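You operate a simulated robot arm through the tools that you are given. There is no shell and no other tool.

You run a simulated robot arm. Do the job below in one go: nothing can be reset, and whatever is moved stays where it is left.

JOB
Start the honey yoghurt for 8 hours.
Fine: that jar alone on ring 1 of the yoghurt maker, cover on. Set down upright: what you pick out.
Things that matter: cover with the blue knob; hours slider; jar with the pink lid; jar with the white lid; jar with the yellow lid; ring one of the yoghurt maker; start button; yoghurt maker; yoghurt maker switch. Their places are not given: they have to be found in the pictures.

The check looks at the end state, three seconds after you hand in, the way a careful person would. Anything else that was tipped, shoved, dropped, spilled or broken makes it a failure. A push-on lid holds only when it is set on centred and level and pressed home; a screw cap is set on level and turned clockwise until tight.

ROBOT AND FRAMES
A 6-joint arm with a two-finger parallel gripper, fixed in place. Base frame: the origin is on the floor under the middle of its stand, x ahead of it, y to its left, z up; the work surface is at about z = 1.05. Units: m, degrees, N and s.
With the tool pointing down near the work surface it reaches from about 0.1 to 0.6 m from the base axis. Its first joint turns from -66.0 to 66.0 degrees. Payload 2.7 kg.
The tool frame sits at the grasp point between the pads (the TCP): z along the fingers, y along the line on which they close. The tips reach 0.023 m beyond it. The gripper opens to 0.094 m. The fingers are 0.038 m wide and 0.01 m thick; the gripper's body (0.054 by 0.096 m) begins 0.039 m behind the TCP.
Orientation is told as [roll, pitch, yaw] about the base's x, y, z axes, in that order, counted from this pose: with the fingers straight down and closing along the base's y, the tool's x points along the base's -x, its y along +y and its z along -z.

CONTROLS
- The arm moves only by the tool apply_moves. Its argument "deltas" is text: rows parted by semicolons, each of 7 numbers parted by spaces: the shift along the tool's x, y, z in m, then the turn, a rotation vector about the tool's x, y, z in degrees, then the finger opening in m, from 0 to 0.094. In form: tx ty tz rx ry rz fingers; .... A call has 1 to 20 rows; each row is the pose to reach, as a shift and turn from the pose commanded when the call began, along the tool's axes at that moment. A row lasts 0.2 s, in which the tool goes at most 0.05 m and 8.6 degrees; a call with a longer step from one row to the next is refused whole, and so is a gripper value outside its range. A pose out of reach is approached as far as the arm can. The call stops where the force on the tool passes 70 N (or 10 N more than at its start, if that is more) or the arm is blocked; 0.2 s more then pass. The fingers move at their own pace (about 0.045 m/s each) and stop on an object; they squeeze with about 35 N. The grip force told is the motor's: it shows also when the fingers shut on nothing. Time passes only in rows, and 0.2 s behind the last, so rows that repeat a pose let the fingers close. The reply holds the time, the measured pose of the TCP, the force on the tool along the base axes, the opening and the grip force, in the units named above and with some noise, with the torque about the TCP (base axes, N m) and any sound that the robot's microphone picked up.
- Cameras (640 x 400 px; columns grow to the right, rows downward): "scene" is fixed at [0.0799, -0.4312, 1.427]; the picture's right is [0.66, -0.75, 0.00], its down [-0.28, -0.25, -0.92] and it looks along [0.69, 0.61, -0.38] (base axes); focal length 319 px, centre (320, 200). "wrist" rides on the gripper at [0.086, 0.016, -0.075] in the tool frame; the picture's right is [-0.18, 0.98, 0.00], its down [-0.58, -0.11, -0.81] and it looks along [-0.79, -0.15, 0.59] (tool axes); focal length 243 px, centre (320, 200).
- snapshot(camera): a new picture of that camera. No time passes.
- probe_pixels(camera, pixels): there is no depth. For up to 12 entries [column, row, z] of the newest picture of that camera ("zoom" is the newest enlarged one), the place [x, y] in the base frame at which the ray of that pixel passes the height z, good to about 0.003 m, but the place of the scene camera against the robot may be out by one fixed shift of up to 0.018 m in any direction. No time passes.
- inspect(camera, box): a new picture of the part [left, top, right, bottom] of that camera's present view, enlarged. No time passes.
- job_done(): hands the job in; it is judged then, once.

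Unless the task says otherwise, let go and move clear before handing in.

The tools are called as name(argument=value, ...) on one line, values as JSON. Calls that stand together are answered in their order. apply_moves: Moves the arm, as the interface text tells. Its arguments: {"type":"object","properties":{"deltas":{"type":"string"}},"required":["deltas"]} The other tools are called the same way: snapshot (camera) takes a picture; probe_pixels (camera, pixels) gives the place at which the rays of pixels pass given heights; inspect (camera, box) takes an enlarged picture of a part of a camera's view; job_done () hands the job in.

At the start:

```text
clock: 0.0
position: [0.2925, -0.004, 1.3349]
tool_rot: [-0.1, -0.1, 0.1]
force: [0.7, 0.6, 0.1]
moment: [0.02, -0.01, -0.01]
width: 0.0941
grip_force: 0.0
```

scene: 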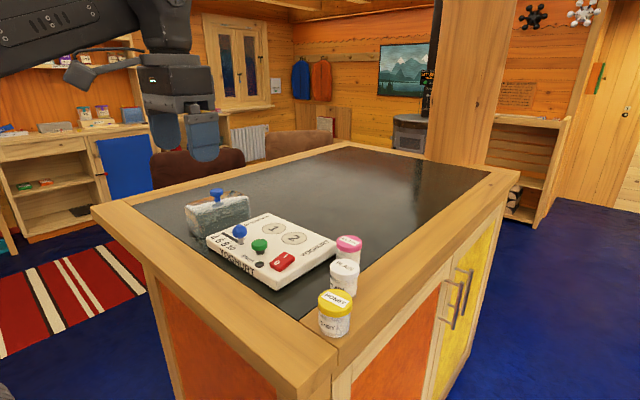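
wrist: 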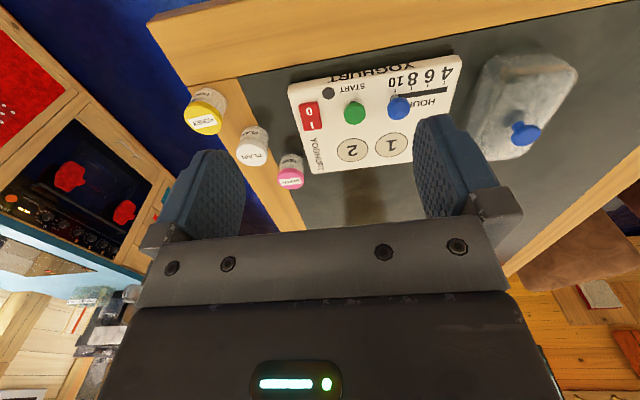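

The pictures show the yoghurt maker with rings 1 and 2, a slider, a green start button and a red switch. The cover with the blue knob is near scene (217,205) and the yellow honey jar near (335,312). I'll enlarge the views first.

inspect(camera="scene", box=[180, 180, 370, 340])

inspect(camera="wrist", box=[170, 30, 600, 220])

```text
2.50 times, centred on (275, 260) of scene
```

zoom: 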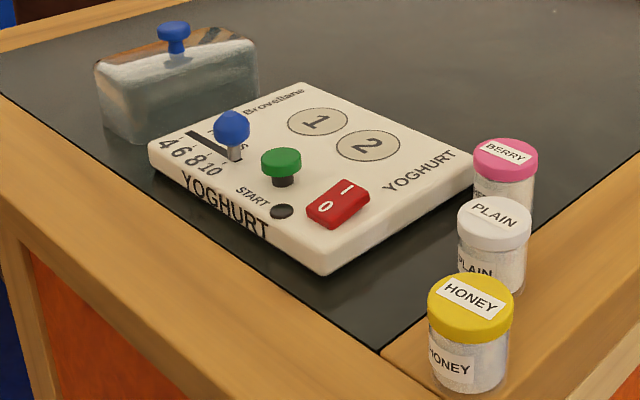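

```text
1.49 times, centred on (385, 125) of wrist
```

zoom: 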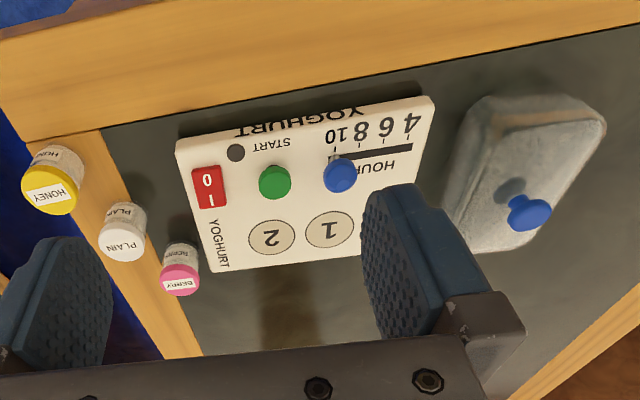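

The enlarged views read clearly: honey is yellow, the slider knob is near (340,175), and ring 1 is at (330,230) in the wrist zoom. I'll probe these points for rough places.

probe_pixels(camera="zoom", pixels=[[330, 230, 1.08], [272, 237, 1.08], [275, 182, 1.1], [340, 175, 1.11], [209, 187, 1.09], [50, 190, 1.11], [124, 240, 1.11], [180, 280, 1.11], [530, 213, 1.14], [432, 97, 1.08], [215, 272, 1.08], [178, 140, 1.08]])

inspect(camera="wrist", box=[280, 50, 480, 175])

inspect(camera="scene", box=[200, 205, 300, 290])

```text
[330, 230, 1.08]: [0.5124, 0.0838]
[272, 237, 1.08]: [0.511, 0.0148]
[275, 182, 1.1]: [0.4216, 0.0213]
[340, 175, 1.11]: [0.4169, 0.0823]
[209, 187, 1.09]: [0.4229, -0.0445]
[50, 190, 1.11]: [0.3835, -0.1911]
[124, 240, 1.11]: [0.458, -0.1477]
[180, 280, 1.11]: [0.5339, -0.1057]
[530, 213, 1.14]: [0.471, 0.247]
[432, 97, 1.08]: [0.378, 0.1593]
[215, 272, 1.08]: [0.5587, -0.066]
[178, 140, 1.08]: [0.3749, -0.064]
```

```text
3.20 times, centred on (380, 112) of wrist
```

zoom: 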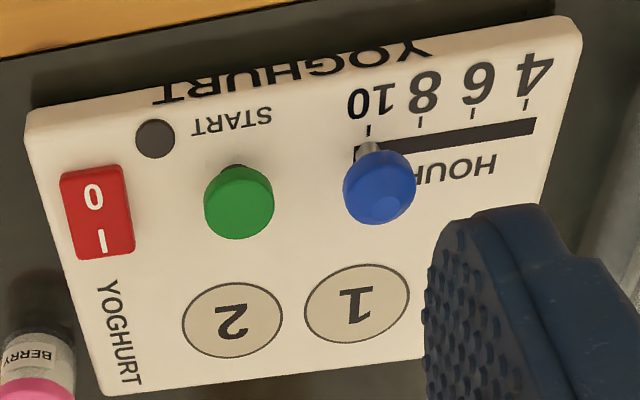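

```text
4.71 times, centred on (250, 248) of scene
```

zoom: 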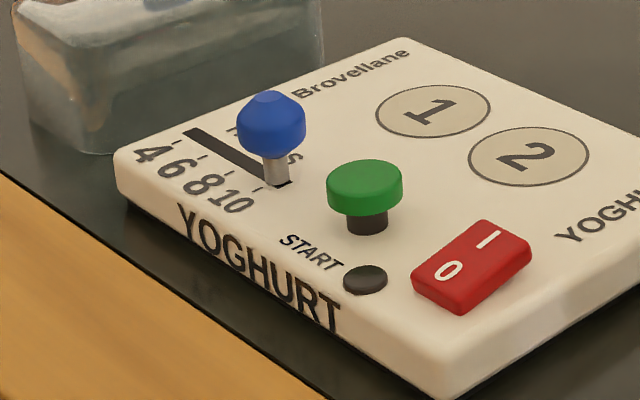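

The slider stem is at 10 (zoom pixel (270,180)), the lamp by START is dark, and the switch shows 0 near and I far. I'll move the arm sideways to get a second wrist view for triangulating heights.

apply_moves(deltas="0.02 -0.045 0 0 0 0 0.094; 0.04 -0.09 0 0 0 0 0.094; 0.06 -0.13 0 0 0 0 0.094; 0.08 -0.17 0 0 0 0 0.094; 0.08 -0.17 0 0 0 0 0.094")

snapshot(camera="wrist")

snapshot(camera="scene")

```text
clock: 1.2
position: [0.2119, -0.1751, 1.3368]
tool_rot: [-0.1, -0.1, 0.1]
force: [0.5, 0.2, 0.4]
moment: [-0.01, 0.0, -0.01]
width: 0.0938
grip_force: 0.0
```

```text
taken
```

wrist: 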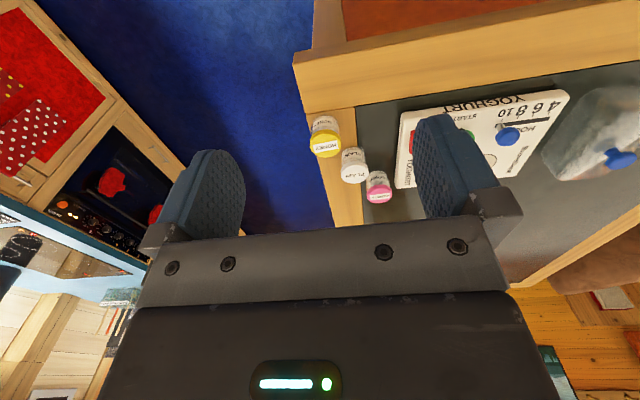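

```text
taken
```

scene: 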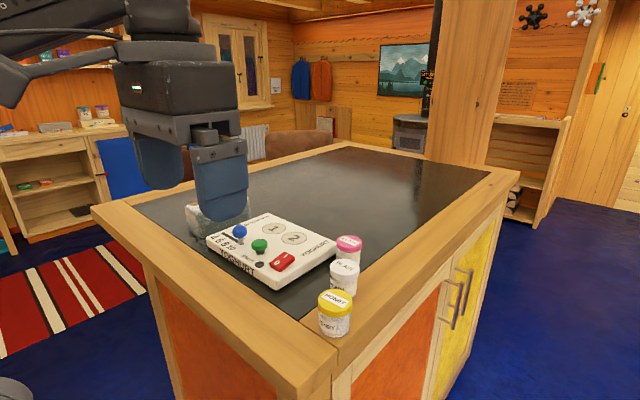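

The jars are at wrist (326,138), (354,165) and (378,187). I'll zoom in on them and on the machine.

inspect(camera="wrist", box=[290, 90, 450, 215])

probe_pixels(camera="wrist", pixels=[[326, 146, 1.1], [326, 146, 1.12], [326, 118, 1.05], [354, 172, 1.1], [378, 194, 1.1]])

inspect(camera="scene", box=[290, 225, 390, 345])

```text
3.20 times, centred on (370, 152) of wrist
```

zoom: 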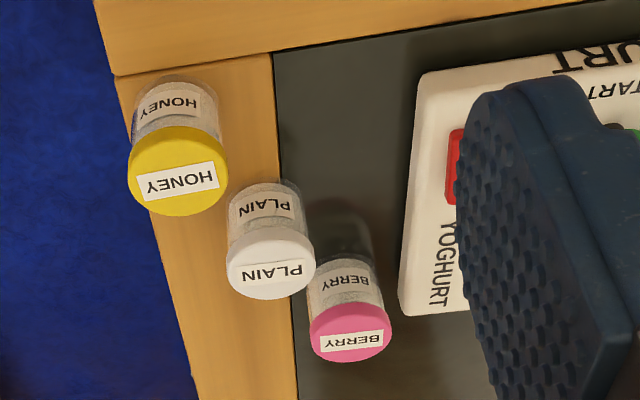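

```text
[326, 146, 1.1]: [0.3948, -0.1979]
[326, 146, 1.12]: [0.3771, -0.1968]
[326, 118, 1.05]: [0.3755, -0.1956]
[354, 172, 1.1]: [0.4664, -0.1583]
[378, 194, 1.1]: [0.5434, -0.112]
```

```text
3.33 times, centred on (340, 285) of scene
```

zoom: 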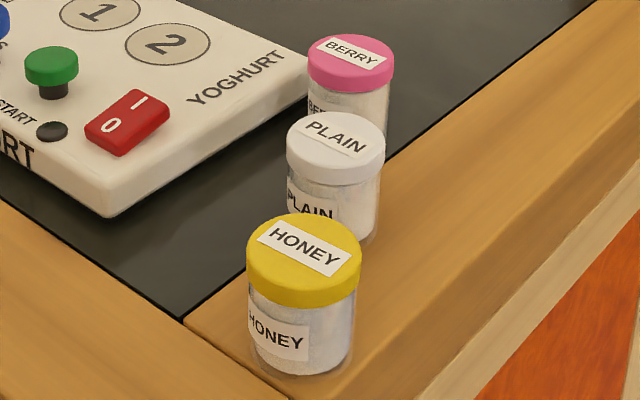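

Triangulating the two wrist views puts the honey jar near (0.391, -0.200), with its top around z≈1.105. Next I'll look at the cover from the left side.

apply_moves(deltas="0 0.045 0 0 0 0 0.094; 0 0.09 0 0 0 0 0.094; 0 0.135 0 0 0 0 0.094; 0 0.18 0 0 0 0 0.094; 0 0.225 0 0 0 0 0.094; 0 0.27 0 0 0 0 0.094; 0 0.315 0 0 0 0 0.094; 0 0.36 0 0 0 0 0.094; 0 0.4 0 0 0 0 0.094; 0 0.4 0 0 0 0 0.094")

snapshot(camera="wrist")

```text
clock: 3.4
position: [0.2133, 0.2249, 1.3362]
tool_rot: [-0.1, -0.1, 0.2]
force: [-0.6, 0.4, 0.5]
moment: [0.04, -0.03, 0.0]
width: 0.0941
grip_force: 0.1
```

```text
taken
```

wrist: 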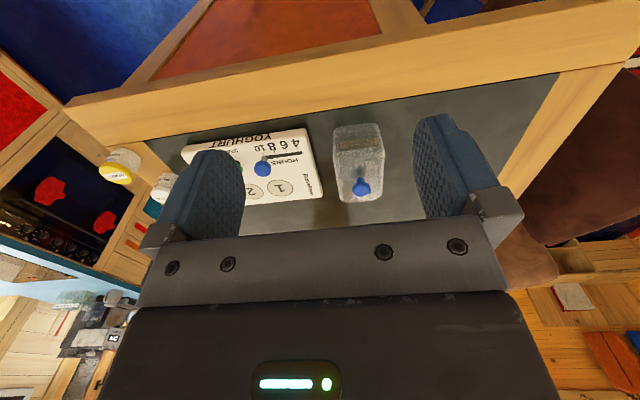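

The cover shows at wrist (358,162), with its knob at (361,187). I'll enlarge it.

inspect(camera="wrist", box=[240, 105, 410, 215])

inspect(camera="scene", box=[175, 180, 265, 245])

```text
3.64 times, centred on (325, 160) of wrist
```

zoom: 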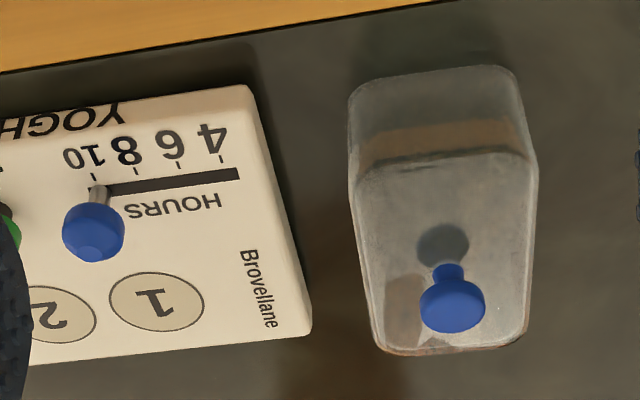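

```text
6.15 times, centred on (220, 212) of scene
```

zoom: 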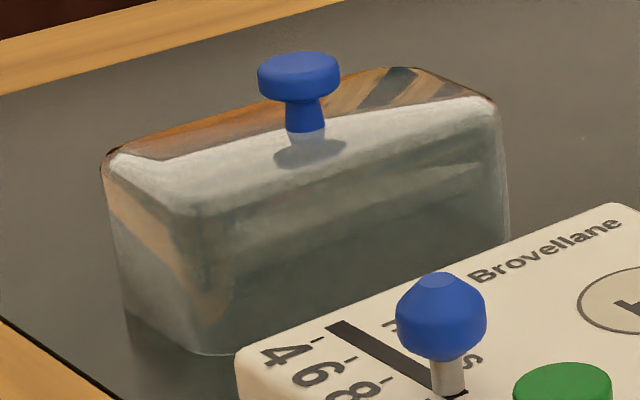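

The cover is about 0.143 × 0.08 m with its long side along x. Its centre is near (0.474, 0.251), and the knob head is near z≈1.135. Ring 1 is near (0.510, 0.081), with the machine top at z≈1.081. I'll now move closer to the honey jar to refine its place.

apply_moves(deltas="-0.0087 -0.0425 0.0115 0 0 0 0.094; -0.0174 -0.085 0.023 0 0 0 0.094; -0.0261 -0.1275 0.0345 0 0 0 0.094; -0.0348 -0.17 0.046 0 0 0 0.094; -0.0435 -0.2125 0.0575 0 0 0 0.094; -0.0522 -0.255 0.069 0 0 0 0.094; -0.0609 -0.2975 0.0805 0 0 0 0.094; -0.0696 -0.34 0.092 0 0 0 0.094; -0.0783 -0.3825 0.1035 0 0 0 0.094; -0.087 -0.425 0.115 0 0 0 0.094; -0.087 -0.425 0.115 0 0 0 0.094")

snapshot(camera="wrist")

snapshot(camera="scene")

```text
clock: 5.8
position: [0.301, -0.2031, 1.2196]
tool_rot: [-0.1, 0.0, 0.1]
force: [0.3, 0.1, -0.3]
moment: [0.02, 0.0, -0.02]
width: 0.0939
grip_force: 0.2
```

```text
taken
```

wrist: 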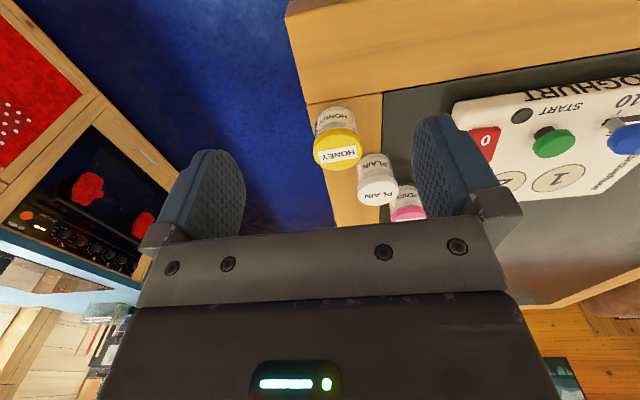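

```text
taken
```

scene: 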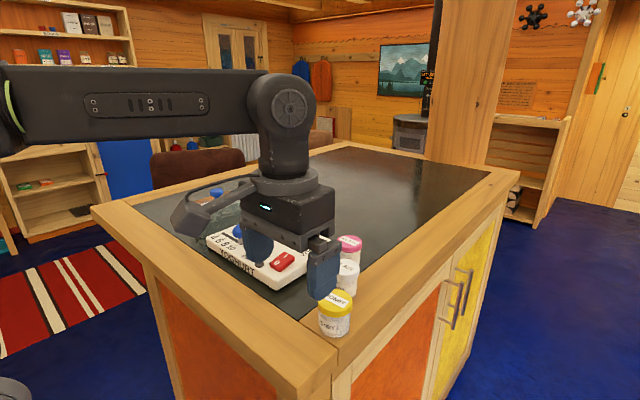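

inspect(camera="wrist", box=[280, 90, 440, 215])

```text
3.20 times, centred on (360, 152) of wrist
```

zoom: 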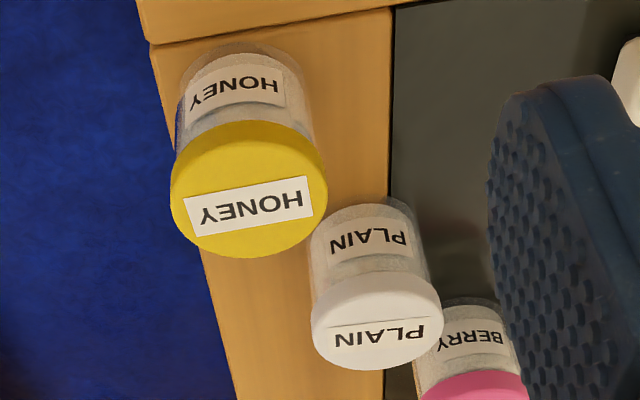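

From the zoom, the honey lid centre is near (251,205), which puts the jar axis at about (0.392, -0.199) with the top at z≈1.105. I'll move above it and check the line-up before going down.

apply_moves(deltas="-0.03 0.0005 0.005 0 0 0 0.094; -0.06 0.001 0.015 0 0 0 0.094; -0.092 0.0015 0.03 0 0 0 0.094; -0.092 0.0015 0.065 0 0 0 0.094; -0.092 0.0015 0.065 0 0 0 0.094")

snapshot(camera="wrist")

inspect(camera="scene", box=[260, 220, 400, 345])

```text
clock: 7.0
position: [0.3914, -0.2008, 1.156]
tool_rot: [-0.2, -0.1, 0.0]
force: [0.1, -0.1, 0.5]
moment: [-0.02, -0.01, -0.01]
width: 0.0939
grip_force: 0.1
```

```text
taken
```

wrist: 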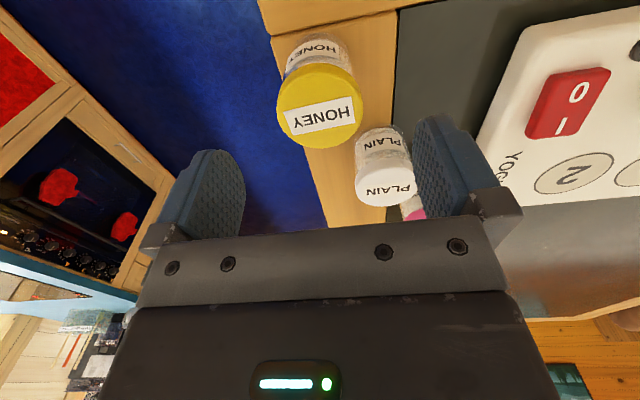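

```text
3.20 times, centred on (330, 282) of scene
```

zoom: 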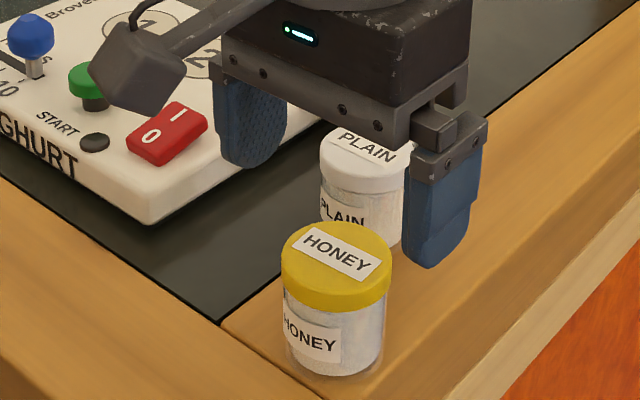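

The lid label centre at wrist (320,118) maps to about (0.392, -0.199), right under the TCP, and the fingers straddle it. I'll lower to z≈1.088 and close.

apply_moves(deltas="0 0 0.02 0 0 0 0.094; 0 0 0.04 0 0 0 0.094; 0 0 0.055 0 0 0 0.094; 0 0 0.0675 0 0 0 0.094; 0 0 0.0675 0 0 0 0.094")

inspect(camera="scene", box=[260, 220, 400, 345])

snapshot(camera="wrist")

```text
clock: 8.2
position: [0.3942, -0.2005, 1.0873]
tool_rot: [-0.1, -0.1, 0.1]
force: [-0.1, -0.2, -0.8]
moment: [0.01, 0.05, -0.01]
width: 0.0937
grip_force: 0.1
```

```text
3.20 times, centred on (330, 282) of scene
```

zoom: 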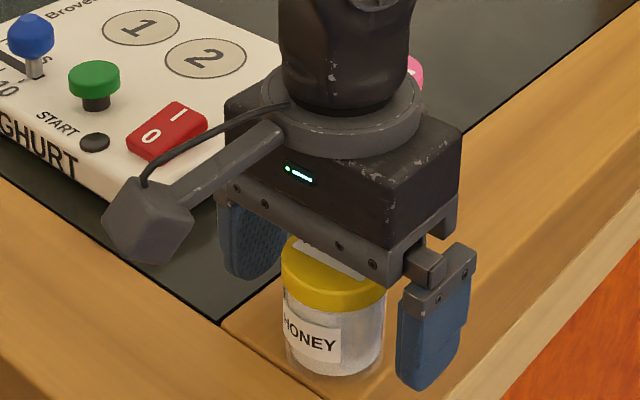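

```text
taken
```

wrist: 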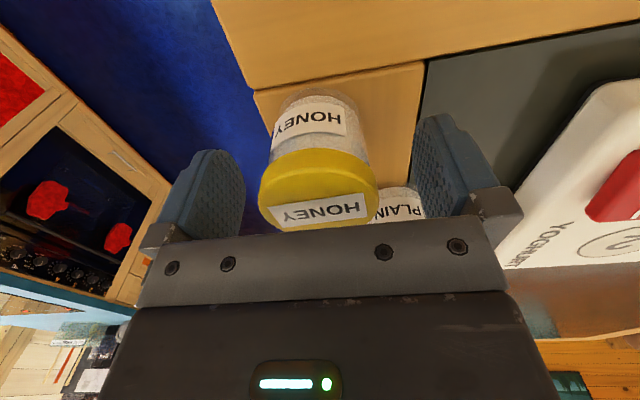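

The fingers are on either side of the honey jar (wrist columns 245 and 415, jar centre at 320). I'll close on it.

apply_moves(deltas="0 0 0 0 0 0 0.03; 0 0 0 0 0 0 0.03; 0 0 0 0 0 0 0.03; 0 0 0 0 0 0 0.03; 0 0 0 0 0 0 0.03; 0 0 0 0 0 0 0.03")

inspect(camera="scene", box=[260, 220, 400, 345])

```text
clock: 9.6
position: [0.3923, -0.1996, 1.0869]
tool_rot: [-0.1, -0.1, 0.1]
force: [-0.1, -0.5, 0.2]
moment: [-0.01, 0.0, -0.03]
width: 0.0511
grip_force: 34.4
```

```text
3.20 times, centred on (330, 282) of scene
```

zoom: 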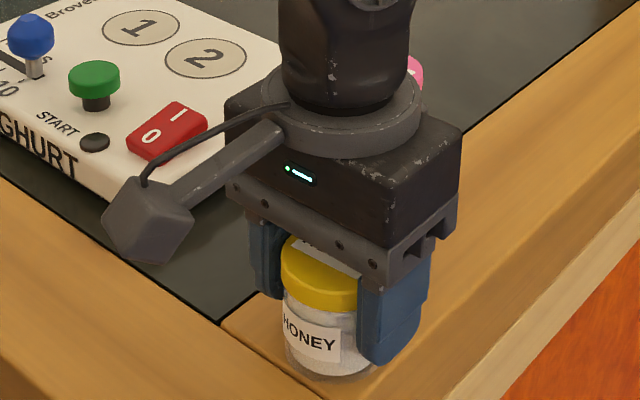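

The fingers stopped at 0.0511 m with a 34 N grip, so the lid is held. I'll lift a little and check that the jar comes up whole.

apply_moves(deltas="0 0 -0.01 0 0 0 0.03; 0 0 -0.02 0 0 0 0.03; 0 0 -0.035 0 0 0 0.03; 0 0 -0.05 0 0 0 0.03; 0 0 -0.05 0 0 0 0.03")

inspect(camera="scene", box=[260, 220, 400, 345])

snapshot(camera="wrist")

```text
clock: 10.8
position: [0.3944, -0.1987, 1.1375]
tool_rot: [-0.1, -0.1, 0.2]
force: [0.4, 0.2, -1.6]
moment: [-0.01, -0.01, 0.02]
width: 0.0511
grip_force: 35.6
```

```text
3.20 times, centred on (330, 282) of scene
```

zoom: 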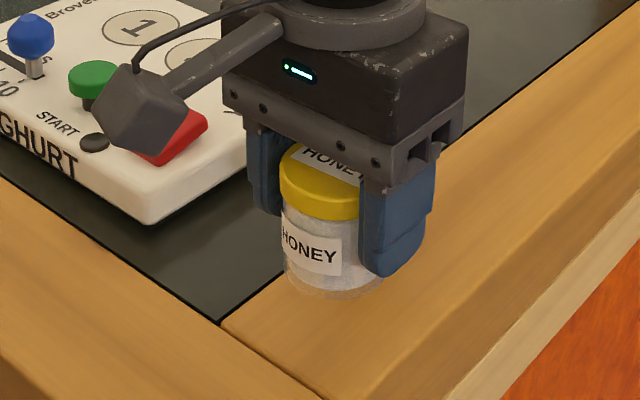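

```text
taken
```

wrist: 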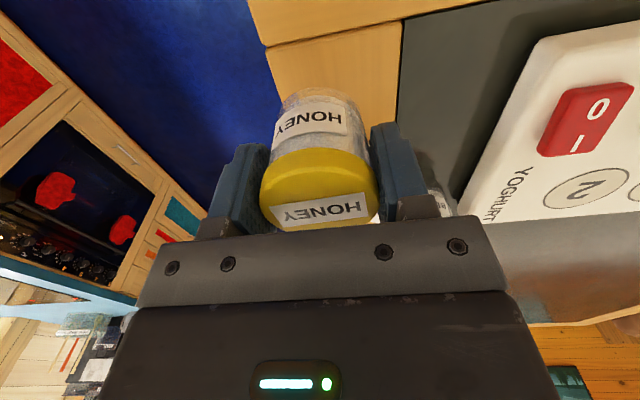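

The jar came up whole and upright, and the force matches its small weight. I'll raise it further and move to a spot where ring 1 is visible beside the fingers.

apply_moves(deltas="0 0 -0.035 0 0 0 0.03; 0 0 -0.072 0 0 0 0.03; -0.007 0.04 -0.072 0 0 0 0.03; -0.014 0.08 -0.072 0 0 0 0.03; -0.021 0.125 -0.072 0 0 0 0.03; -0.028 0.169 -0.072 0 0 0 0.03; -0.028 0.169 -0.072 0 0 0 0.03")

snapshot(camera="wrist")

snapshot(camera="scene")

```text
clock: 12.4
position: [0.4203, -0.0295, 1.21]
tool_rot: [-0.1, -0.1, 0.1]
force: [-0.6, -0.1, -1.0]
moment: [0.0, -0.03, 0.0]
width: 0.0512
grip_force: 34.6
```

```text
taken
```

wrist: 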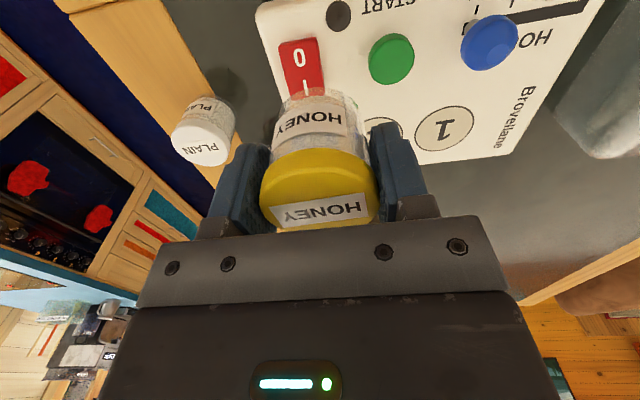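

```text
taken
```

scene: 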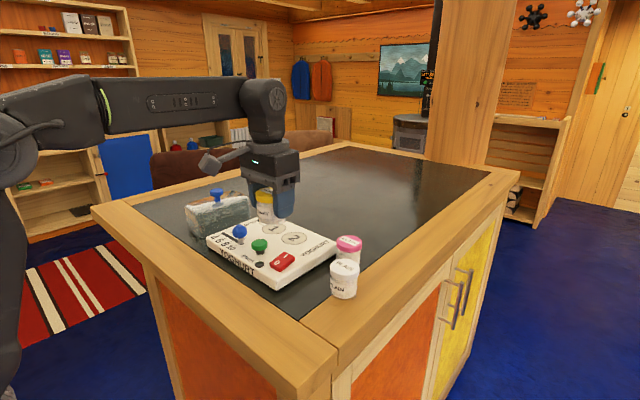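

Ring 1 is visible at wrist (444,128). I'll probe it along with the knobs and the machine edge.

probe_pixels(camera="wrist", pixels=[[444, 128, 1.08], [444, 128, 1.085], [391, 60, 1.1], [391, 60, 1.11], [488, 43, 1.11], [488, 43, 1.12], [302, 62, 1.095], [416, 164, 1.08], [502, 152, 1.08]])

inspect(camera="wrist", box=[260, 0, 600, 175])

```text
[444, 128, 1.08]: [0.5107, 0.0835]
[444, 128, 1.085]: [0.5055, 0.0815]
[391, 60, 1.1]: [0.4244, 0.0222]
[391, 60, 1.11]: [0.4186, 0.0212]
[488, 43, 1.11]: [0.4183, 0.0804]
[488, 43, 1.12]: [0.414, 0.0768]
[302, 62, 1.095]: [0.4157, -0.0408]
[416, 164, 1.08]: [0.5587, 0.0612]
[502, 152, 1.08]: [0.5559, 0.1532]
```

```text
1.88 times, centred on (430, 88) of wrist
```

zoom: 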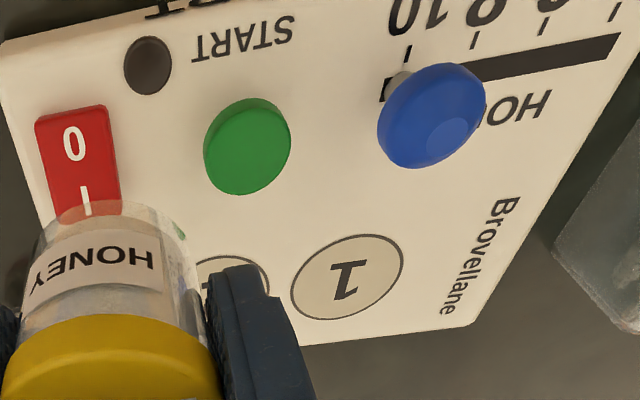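

Ring 1 is at about (0.5095, 0.0825), agreeing with the earlier estimates. I'll carry the jar over it and lower it partway.

apply_moves(deltas="-0.03 0.0375 0 0 0 0 0.03; -0.06 0.075 0 0 0 0 0.03; -0.0895 0.1125 0 0 0 0 0.03; -0.0895 0.1125 0.03 0 0 0 0.03; -0.0895 0.1125 0.065 0 0 0 0.03; -0.0895 0.1125 0.065 0 0 0 0.03")

snapshot(camera="wrist")

inspect(camera="scene", box=[190, 170, 350, 295])

```text
clock: 13.8
position: [0.5095, 0.0829, 1.144]
tool_rot: [-0.1, -0.1, 0.2]
force: [-0.5, 0.1, -2.0]
moment: [-0.03, 0.04, 0.01]
width: 0.0511
grip_force: 35.3
```

```text
taken
```

wrist: 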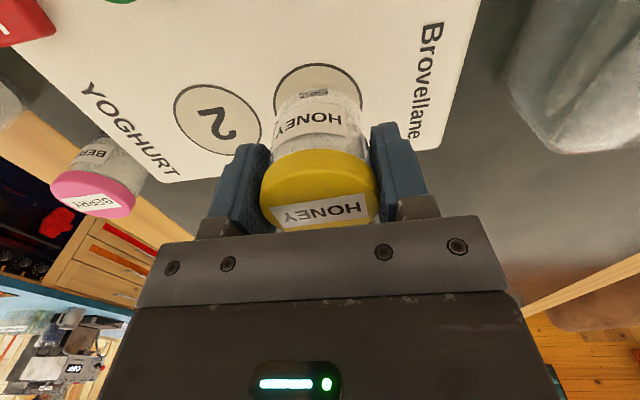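

```text
3.20 times, centred on (270, 232) of scene
```

zoom: 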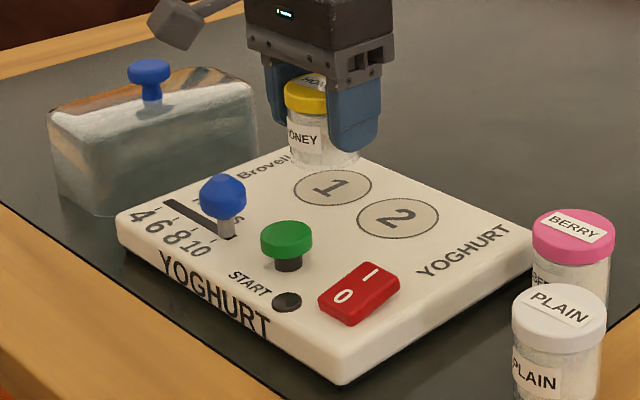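

The jar hangs over ring 1 (ring columns 275–362, jar base columns 277–362). I'll lower it to just above the surface.

apply_moves(deltas="0 0 0.01 0 0 0 0.03; 0 0 0.02 0 0 0 0.03; 0 0 0.023 0 0 0 0.03; 0 0 0.023 0 0 0 0.03")

inspect(camera="wrist", box=[240, 40, 400, 165])

inspect(camera="scene", box=[230, 180, 310, 242])

```text
clock: 14.8
position: [0.511, 0.0822, 1.122]
tool_rot: [0.0, -0.1, 0.1]
force: [0.6, 0.0, -2.0]
moment: [-0.01, 0.02, -0.03]
width: 0.051
grip_force: 35.3
```

```text
3.20 times, centred on (320, 102) of wrist
```

zoom: 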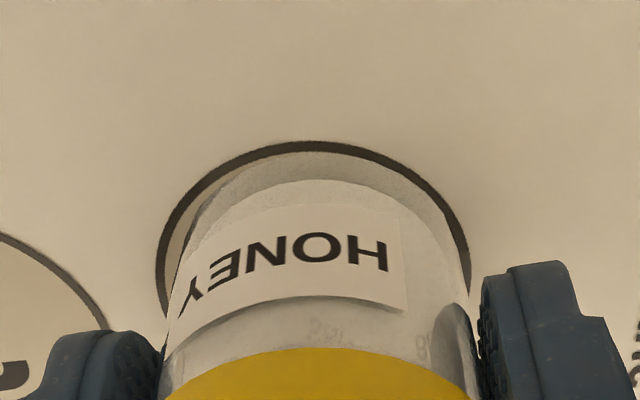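

```text
6.45 times, centred on (270, 211) of scene
```

zoom: 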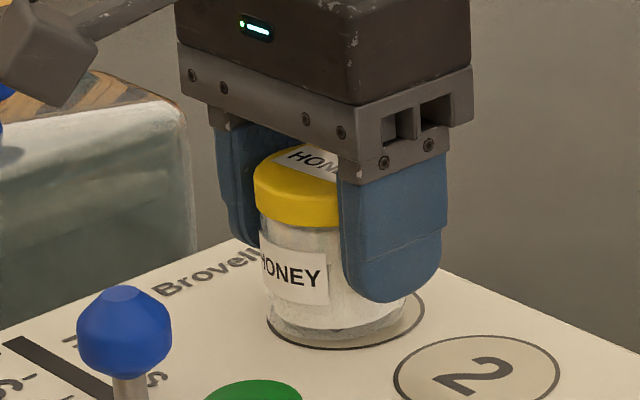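

The jar sits about 2 mm toward +y and −x of the ring's centre, and its base is a few mm above the surface. I'll shift it slightly and lower gently.

apply_moves(deltas="-0.0025 -0.002 0 0 0 0 0.03; -0.0025 -0.002 0.001 0 0 0 0.03; -0.0025 -0.002 0.002 0 0 0 0.03; -0.0025 -0.002 0.002 0 0 0 0.03")

inspect(camera="wrist", box=[240, 40, 400, 165])

inspect(camera="scene", box=[230, 180, 310, 242])

```text
clock: 15.8
position: [0.5125, 0.0792, 1.1199]
tool_rot: [-0.1, -0.2, 0.0]
force: [-0.6, 0.0, -0.6]
moment: [-0.01, 0.02, -0.01]
width: 0.0513
grip_force: 34.8
```

```text
3.20 times, centred on (320, 102) of wrist
```

zoom: 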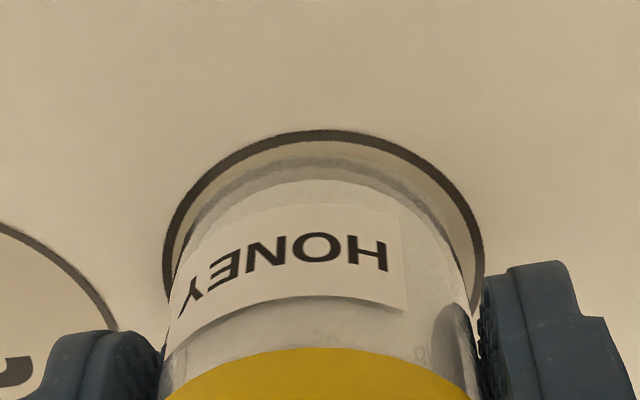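

```text
6.45 times, centred on (270, 211) of scene
```

zoom: 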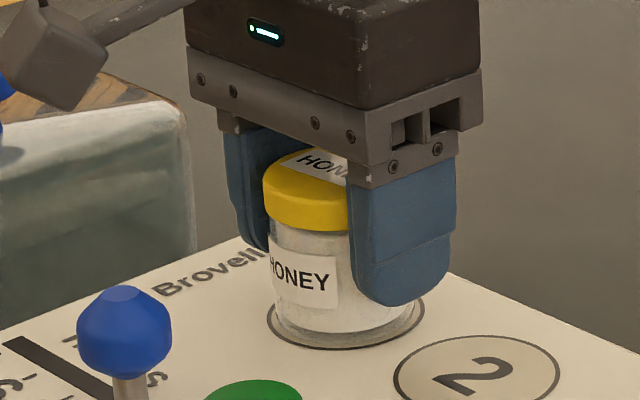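

The jar is now centred in ring 1 in both views. I'll lower it 1.5 mm and read the force.

apply_moves(deltas="0 0 0.0007 0 0 0 0.03; 0 0 0.0015 0 0 0 0.03; 0 0 0.0015 0 0 0 0.03")

```text
clock: 16.6
position: [0.5122, 0.0801, 1.1181]
tool_rot: [-0.1, -0.1, 0.2]
force: [-0.1, 0.1, -1.7]
moment: [-0.02, -0.01, 0.0]
width: 0.0512
grip_force: 35.0
```

The force is still about −1.7 N, which is just the hanging weight, so there is no contact yet. I'll lower another 1.5 mm.

apply_moves(deltas="0 0 0.0007 0 0 0 0.03; 0 0 0.0015 0 0 0 0.03; 0 0 0.0015 0 0 0 0.03")

inspect(camera="scene", box=[230, 180, 310, 242])

```text
clock: 17.4
position: [0.5119, 0.081, 1.1188]
tool_rot: [-0.1, -0.4, 0.1]
force: [1.3, -1.2, 11.7]
moment: [0.01, 0.23, 0.01]
width: 0.0512
grip_force: 35.4
```

```text
6.45 times, centred on (270, 211) of scene
```

zoom: 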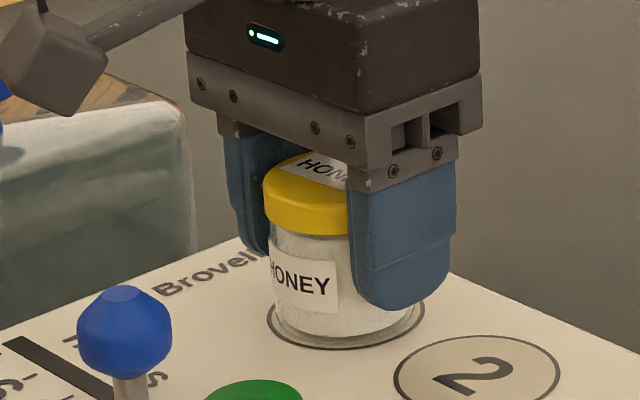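

The force rose to 11.7 N, so the jar is standing on the ring. I'll ease up 1 mm, open the fingers and back off straight up.

apply_moves(deltas="0 0 -0.001 0 0 0 0.03; 0 0 -0.001 0 0 0 0.06; 0 0 -0.001 0 0 0 0.085; 0 0 -0.001 0 0 0 0.09; 0 0 -0.001 0 0 0 0.09; 0 0 -0.001 0 0 0 0.09; 0 0 -0.02 0 0 0 0.09; 0 0 -0.05 0 0 0 0.09; 0 0 -0.09 0 0 0 0.09; 0 0 -0.09 0 0 0 0.09")

inspect(camera="scene", box=[190, 170, 350, 295])

snapshot(camera="wrist")

```text
clock: 19.6
position: [0.5118, 0.0788, 1.2074]
tool_rot: [-0.1, -0.1, 0.0]
force: [-0.5, 0.4, -1.2]
moment: [-0.02, 0.0, 0.0]
width: 0.0898
grip_force: 0.1
```

```text
3.20 times, centred on (270, 232) of scene
```

zoom: 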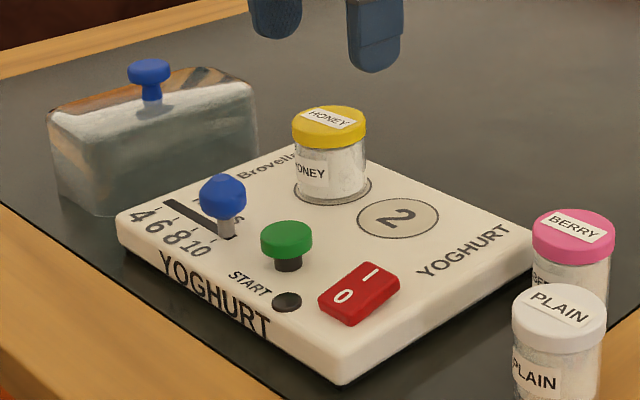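

```text
taken
```

wrist: 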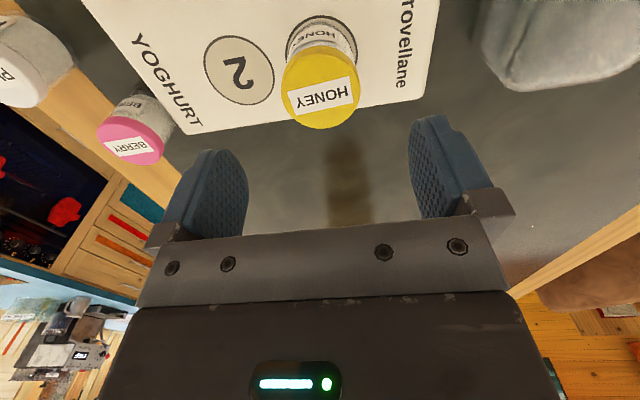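

The honey jar stands upright inside ring 1. I'll now move to look at the cover from closer.

apply_moves(deltas="0.02 0.025 -0.0325 0 0 0 0.09; 0.045 0.053 -0.0325 0 0 0 0.09; 0.07 0.082 -0.0325 0 0 0 0.09; 0.098 0.111 -0.0325 0 0 0 0.09; 0.125 0.14 -0.0325 0 0 0 0.09; 0.152 0.1695 -0.0325 0 0 0 0.09; 0.152 0.1695 -0.0325 0 0 0 0.09")

snapshot(camera="wrist")

inspect(camera="wrist", box=[220, 50, 420, 220])

```text
clock: 21.2
position: [0.3602, 0.249, 1.238]
tool_rot: [-0.2, -0.1, 0.1]
force: [0.6, 0.9, 0.0]
moment: [0.03, 0.02, 0.02]
width: 0.0899
grip_force: 0.1
```

```text
taken
```

wrist: 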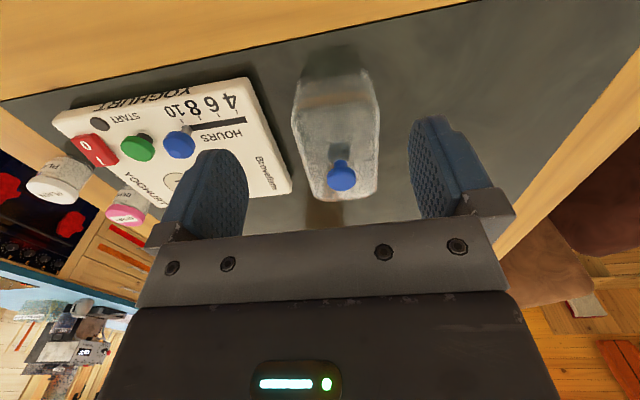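

```text
2.35 times, centred on (320, 135) of wrist
```

zoom: 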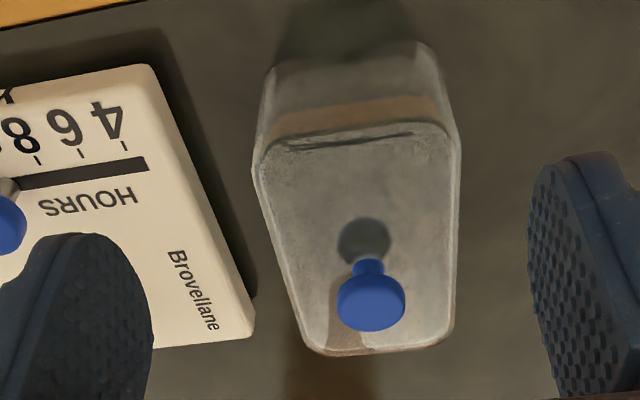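

The cover's base near edge runs about (272,68)–(415,45) in the zoom, its top near edge (262,150)–(452,125), and its top far corners are (310,348) and (450,335). I'll probe these, along with the machine edges for orientation.

probe_pixels(camera="zoom", pixels=[[272, 68, 1.05], [420, 45, 1.05], [258, 160, 1.105], [456, 130, 1.105], [308, 348, 1.105], [452, 335, 1.105], [371, 298, 1.13], [371, 298, 1.14], [368, 243, 1.105], [150, 65, 1.08], [254, 325, 1.08]])

inspect(camera="scene", box=[175, 180, 265, 245])

```text
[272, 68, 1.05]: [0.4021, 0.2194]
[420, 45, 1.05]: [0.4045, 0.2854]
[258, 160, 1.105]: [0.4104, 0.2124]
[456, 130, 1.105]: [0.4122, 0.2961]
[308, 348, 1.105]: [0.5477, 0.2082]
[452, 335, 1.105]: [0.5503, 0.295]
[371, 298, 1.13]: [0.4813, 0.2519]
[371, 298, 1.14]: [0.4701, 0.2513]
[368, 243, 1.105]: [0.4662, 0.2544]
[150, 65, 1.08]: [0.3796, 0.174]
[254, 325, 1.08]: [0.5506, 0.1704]
```

```text
6.15 times, centred on (220, 212) of scene
```

zoom: 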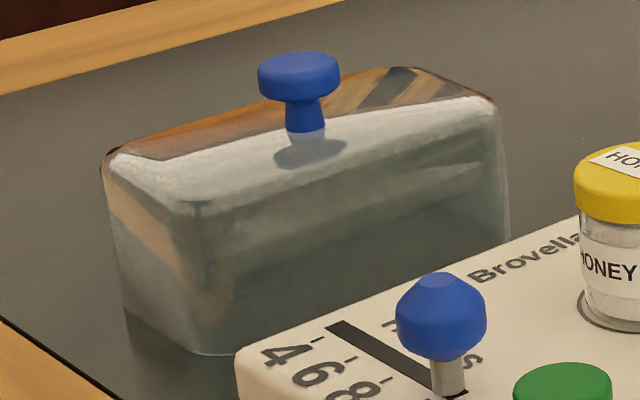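

The cover centre and knob agree at about (0.4735, 0.2515), with the knob head near z≈1.136 and the cover top near 1.113. I'll move above the knob with the fingers partly open.

apply_moves(deltas="-0.03 0.0005 0 0 0 0 0.07; -0.065 0.001 0 0 0 0 0.07; -0.1 0.0015 0 0 0 0 0.07; -0.1135 0.0015 0.02 0 0 0 0.07; -0.1135 0.0015 0.05 0 0 0 0.07; -0.1135 0.0015 0.07 0 0 0 0.07; -0.1135 0.0015 0.07 0 0 0 0.07")

snapshot(camera="wrist")

inspect(camera="scene", box=[170, 160, 280, 245])

```text
clock: 22.8
position: [0.4734, 0.2514, 1.1695]
tool_rot: [-0.1, -0.1, 0.1]
force: [0.4, 0.1, -0.7]
moment: [0.03, -0.01, -0.04]
width: 0.0703
grip_force: 0.0
```

```text
taken
```

wrist: 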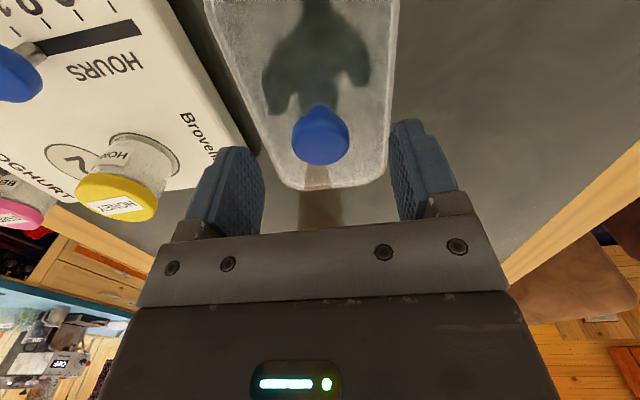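

```text
4.71 times, centred on (225, 202) of scene
```

zoom: 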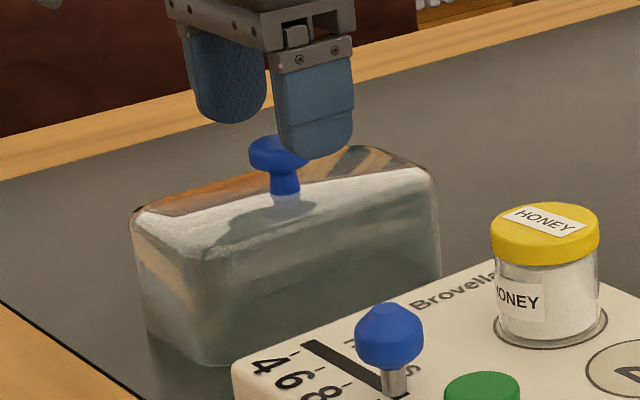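

The knob sits at wrist (320,143), directly between the fingers. I'll lower until the tips are beside the knob head.

apply_moves(deltas="0 0 0.01 0 0 0 0.07; 0 0 0.02 0 0 0 0.07; 0 0 0.026 0 0 0 0.07; 0 0 0.026 0 0 0 0.07")

snapshot(camera="wrist")

inspect(camera="scene", box=[170, 160, 280, 245])

```text
clock: 23.8
position: [0.4737, 0.2505, 1.144]
tool_rot: [-0.1, -0.1, 0.2]
force: [0.6, -0.1, 0.3]
moment: [-0.01, 0.01, 0.01]
width: 0.0701
grip_force: 0.0
```

```text
taken
```

wrist: 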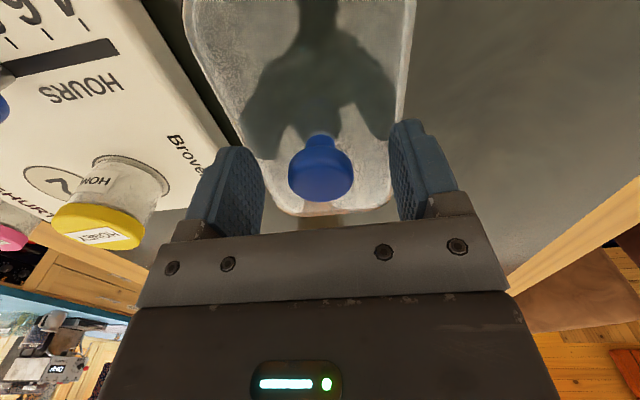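

```text
4.71 times, centred on (225, 202) of scene
```

zoom: 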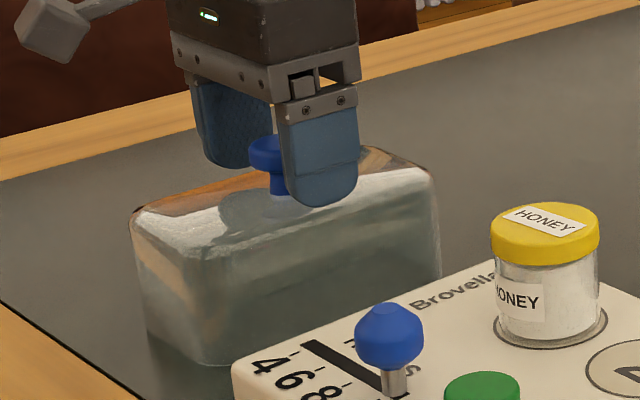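

The tips reach below the knob head without touching the cover, and the force is near zero. I'll close on the knob.

apply_moves(deltas="0 0 0.001 0 0 0 0.05; 0 0 0.001 0 0 0 0.03; 0 0 0.001 0 0 0 0.015; 0 0 0.001 0 0 0 0.015; 0 0 0.001 0 0 0 0.015; 0 0 0.001 0 0 0 0.015")

snapshot(camera="wrist")

inspect(camera="scene", box=[170, 160, 280, 245])

```text
clock: 25.2
position: [0.4733, 0.2507, 1.142]
tool_rot: [-0.1, -0.2, 0.1]
force: [1.1, 0.9, 0.0]
moment: [0.0, 0.02, -0.08]
width: 0.0297
grip_force: 35.2
```

```text
taken
```

wrist: 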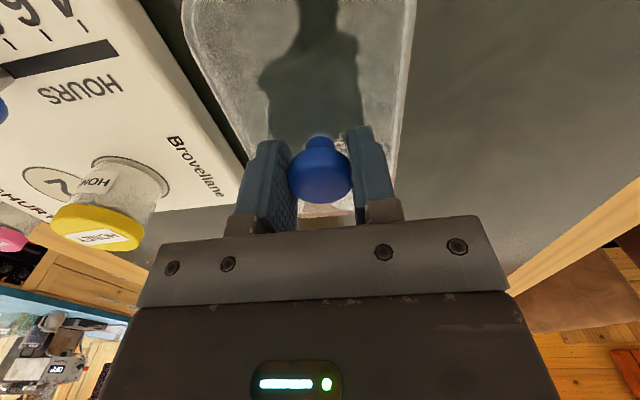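

```text
4.71 times, centred on (225, 202) of scene
```

zoom: 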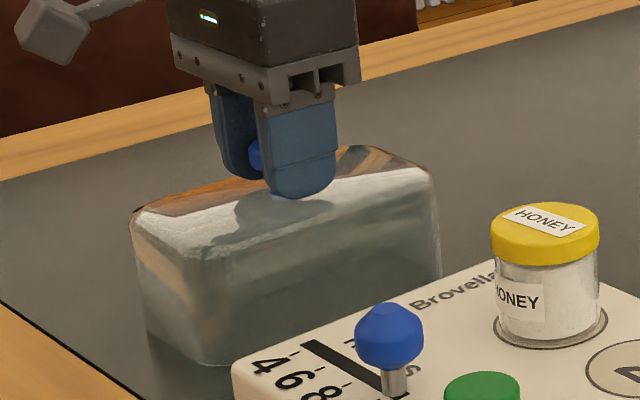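

The fingers hold the knob at 0.0297 m with 35 N. I'll lift a little and check that the cover comes up level.

apply_moves(deltas="0 0 -0.005 0 0 0 0.015; 0 0 -0.012 0 0 0 0.015; 0 0 -0.022 0 0 0 0.015; 0 0 -0.03 0 0 0 0.015; 0 0 -0.03 0 0 0 0.015")

snapshot(camera="wrist")

inspect(camera="scene", box=[170, 140, 300, 245])

```text
clock: 26.4
position: [0.4729, 0.2526, 1.1718]
tool_rot: [-0.1, 0.0, 0.2]
force: [-1.2, 0.2, -0.8]
moment: [0.02, -0.05, 0.03]
width: 0.0301
grip_force: 35.0
```

```text
taken
```

wrist: 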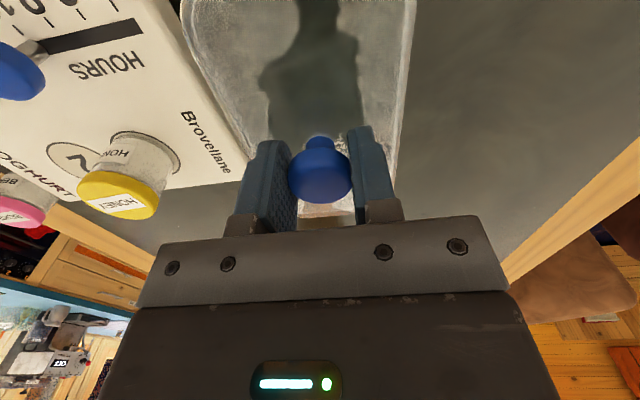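

```text
3.81 times, centred on (235, 192) of scene
```

zoom: 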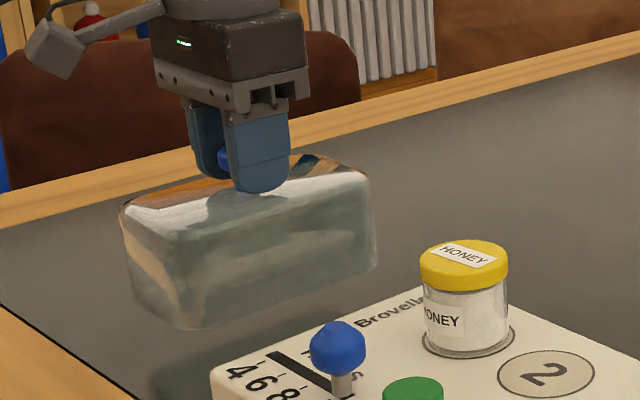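

The cover came up level and is held by its knob. I'll raise it clear of the jar, then carry it over the rings while turning it 90° so its long side lies along the two rings.

apply_moves(deltas="0 0 -0.035 0 0 0 0.015; 0 0 -0.07 0 0 0 0.015; 0 0 -0.1 0 0 0 0.015; -0.0025 -0.0135 -0.1 0 0 -6 0.015; -0.005 -0.027 -0.1 0 0 -12 0.015; -0.0075 -0.0404 -0.1 0 0 -18 0.015; -0.01 -0.0539 -0.1 0 0 -24 0.015; -0.0125 -0.0673 -0.1 0 0 -30 0.015; -0.015 -0.0808 -0.1 0 0 -36 0.015; -0.0175 -0.0943 -0.1 0 0 -42 0.015; -0.02 -0.1077 -0.1 0 0 -48 0.015; -0.0225 -0.1212 -0.1 0 0 -54 0.015; -0.025 -0.1347 -0.1 0 0 -60 0.015; -0.0275 -0.1481 -0.1 0 0 -66 0.015; -0.03 -0.1616 -0.1 0 0 -72 0.015; -0.0325 -0.1751 -0.1 0 0 -78 0.015; -0.035 -0.1885 -0.1 0 0 -84 0.015; -0.0375 -0.202 -0.1 0 0 -90 0.015; -0.0375 -0.202 -0.1 0 0 -90 0.015")

snapshot(camera="wrist")

snapshot(camera="scene")

```text
clock: 30.4
position: [0.5052, 0.0489, 1.2657]
tool_rot: [-0.1, 0.1, 90.1]
force: [-0.4, 0.1, -0.9]
moment: [0.01, 0.02, 0.03]
width: 0.03
grip_force: 34.6
out of reach, approached as far as the arm can: row 2, 3, 4, 5, 6, 7, 8, 9, 10, 11, 12, 13, 14, 15, 16, 17, 18, 19
```

```text
taken
```

wrist: 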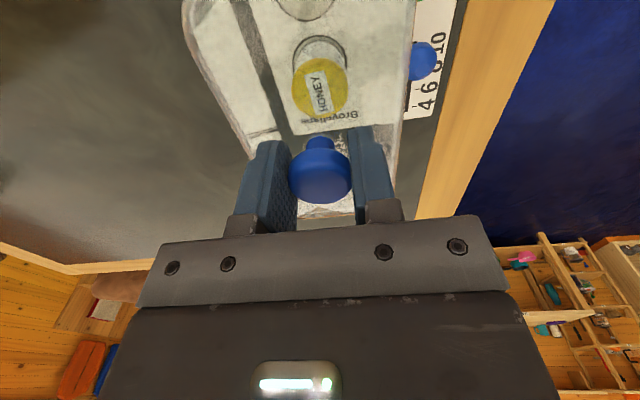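

```text
taken
```

scene: 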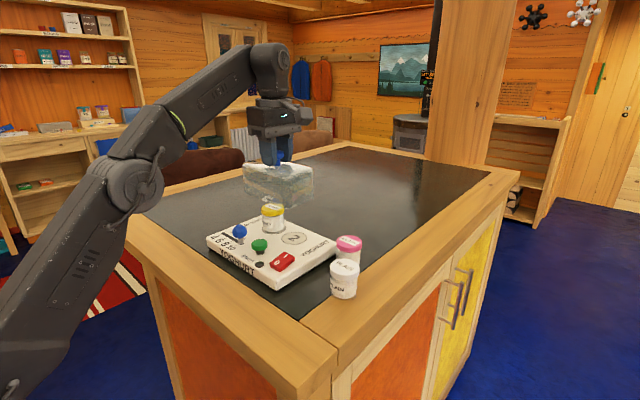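

The arm stopped about 6 mm short in x and z because that height is at the edge of its reach, but the yaw is 90° and the cover is level. I'll lower 2.5 cm, which should be reachable, and check the position over the jar.

apply_moves(deltas="0 0 0.012 0 0 0 0.015; 0 0 0.025 0 0 0 0.015; 0 0 0.025 0 0 0 0.015; 0 0 0.025 0 0 0 0.015")

snapshot(camera="wrist")

inspect(camera="scene", box=[190, 140, 350, 265])

```text
clock: 31.4
position: [0.5058, 0.0492, 1.2405]
tool_rot: [-0.1, 0.1, 90.1]
force: [-0.2, 0.0, -1.9]
moment: [0.01, -0.03, 0.02]
width: 0.03
grip_force: 35.1
```

```text
taken
```

wrist: 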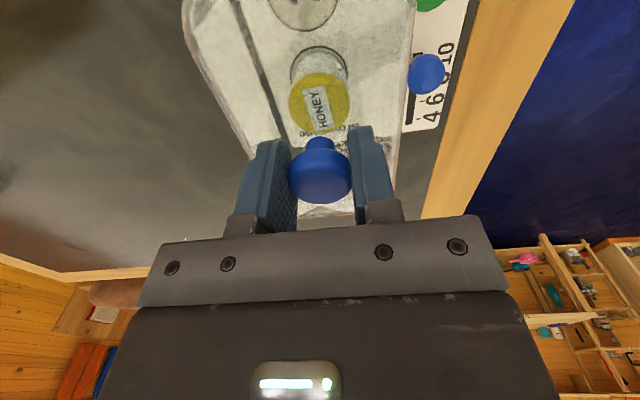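

```text
3.20 times, centred on (270, 202) of scene
```

zoom: 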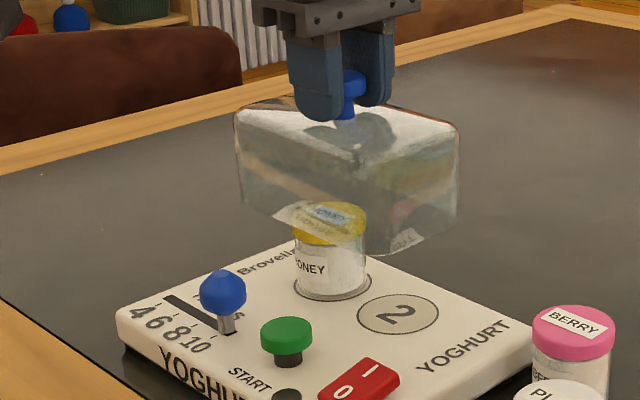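

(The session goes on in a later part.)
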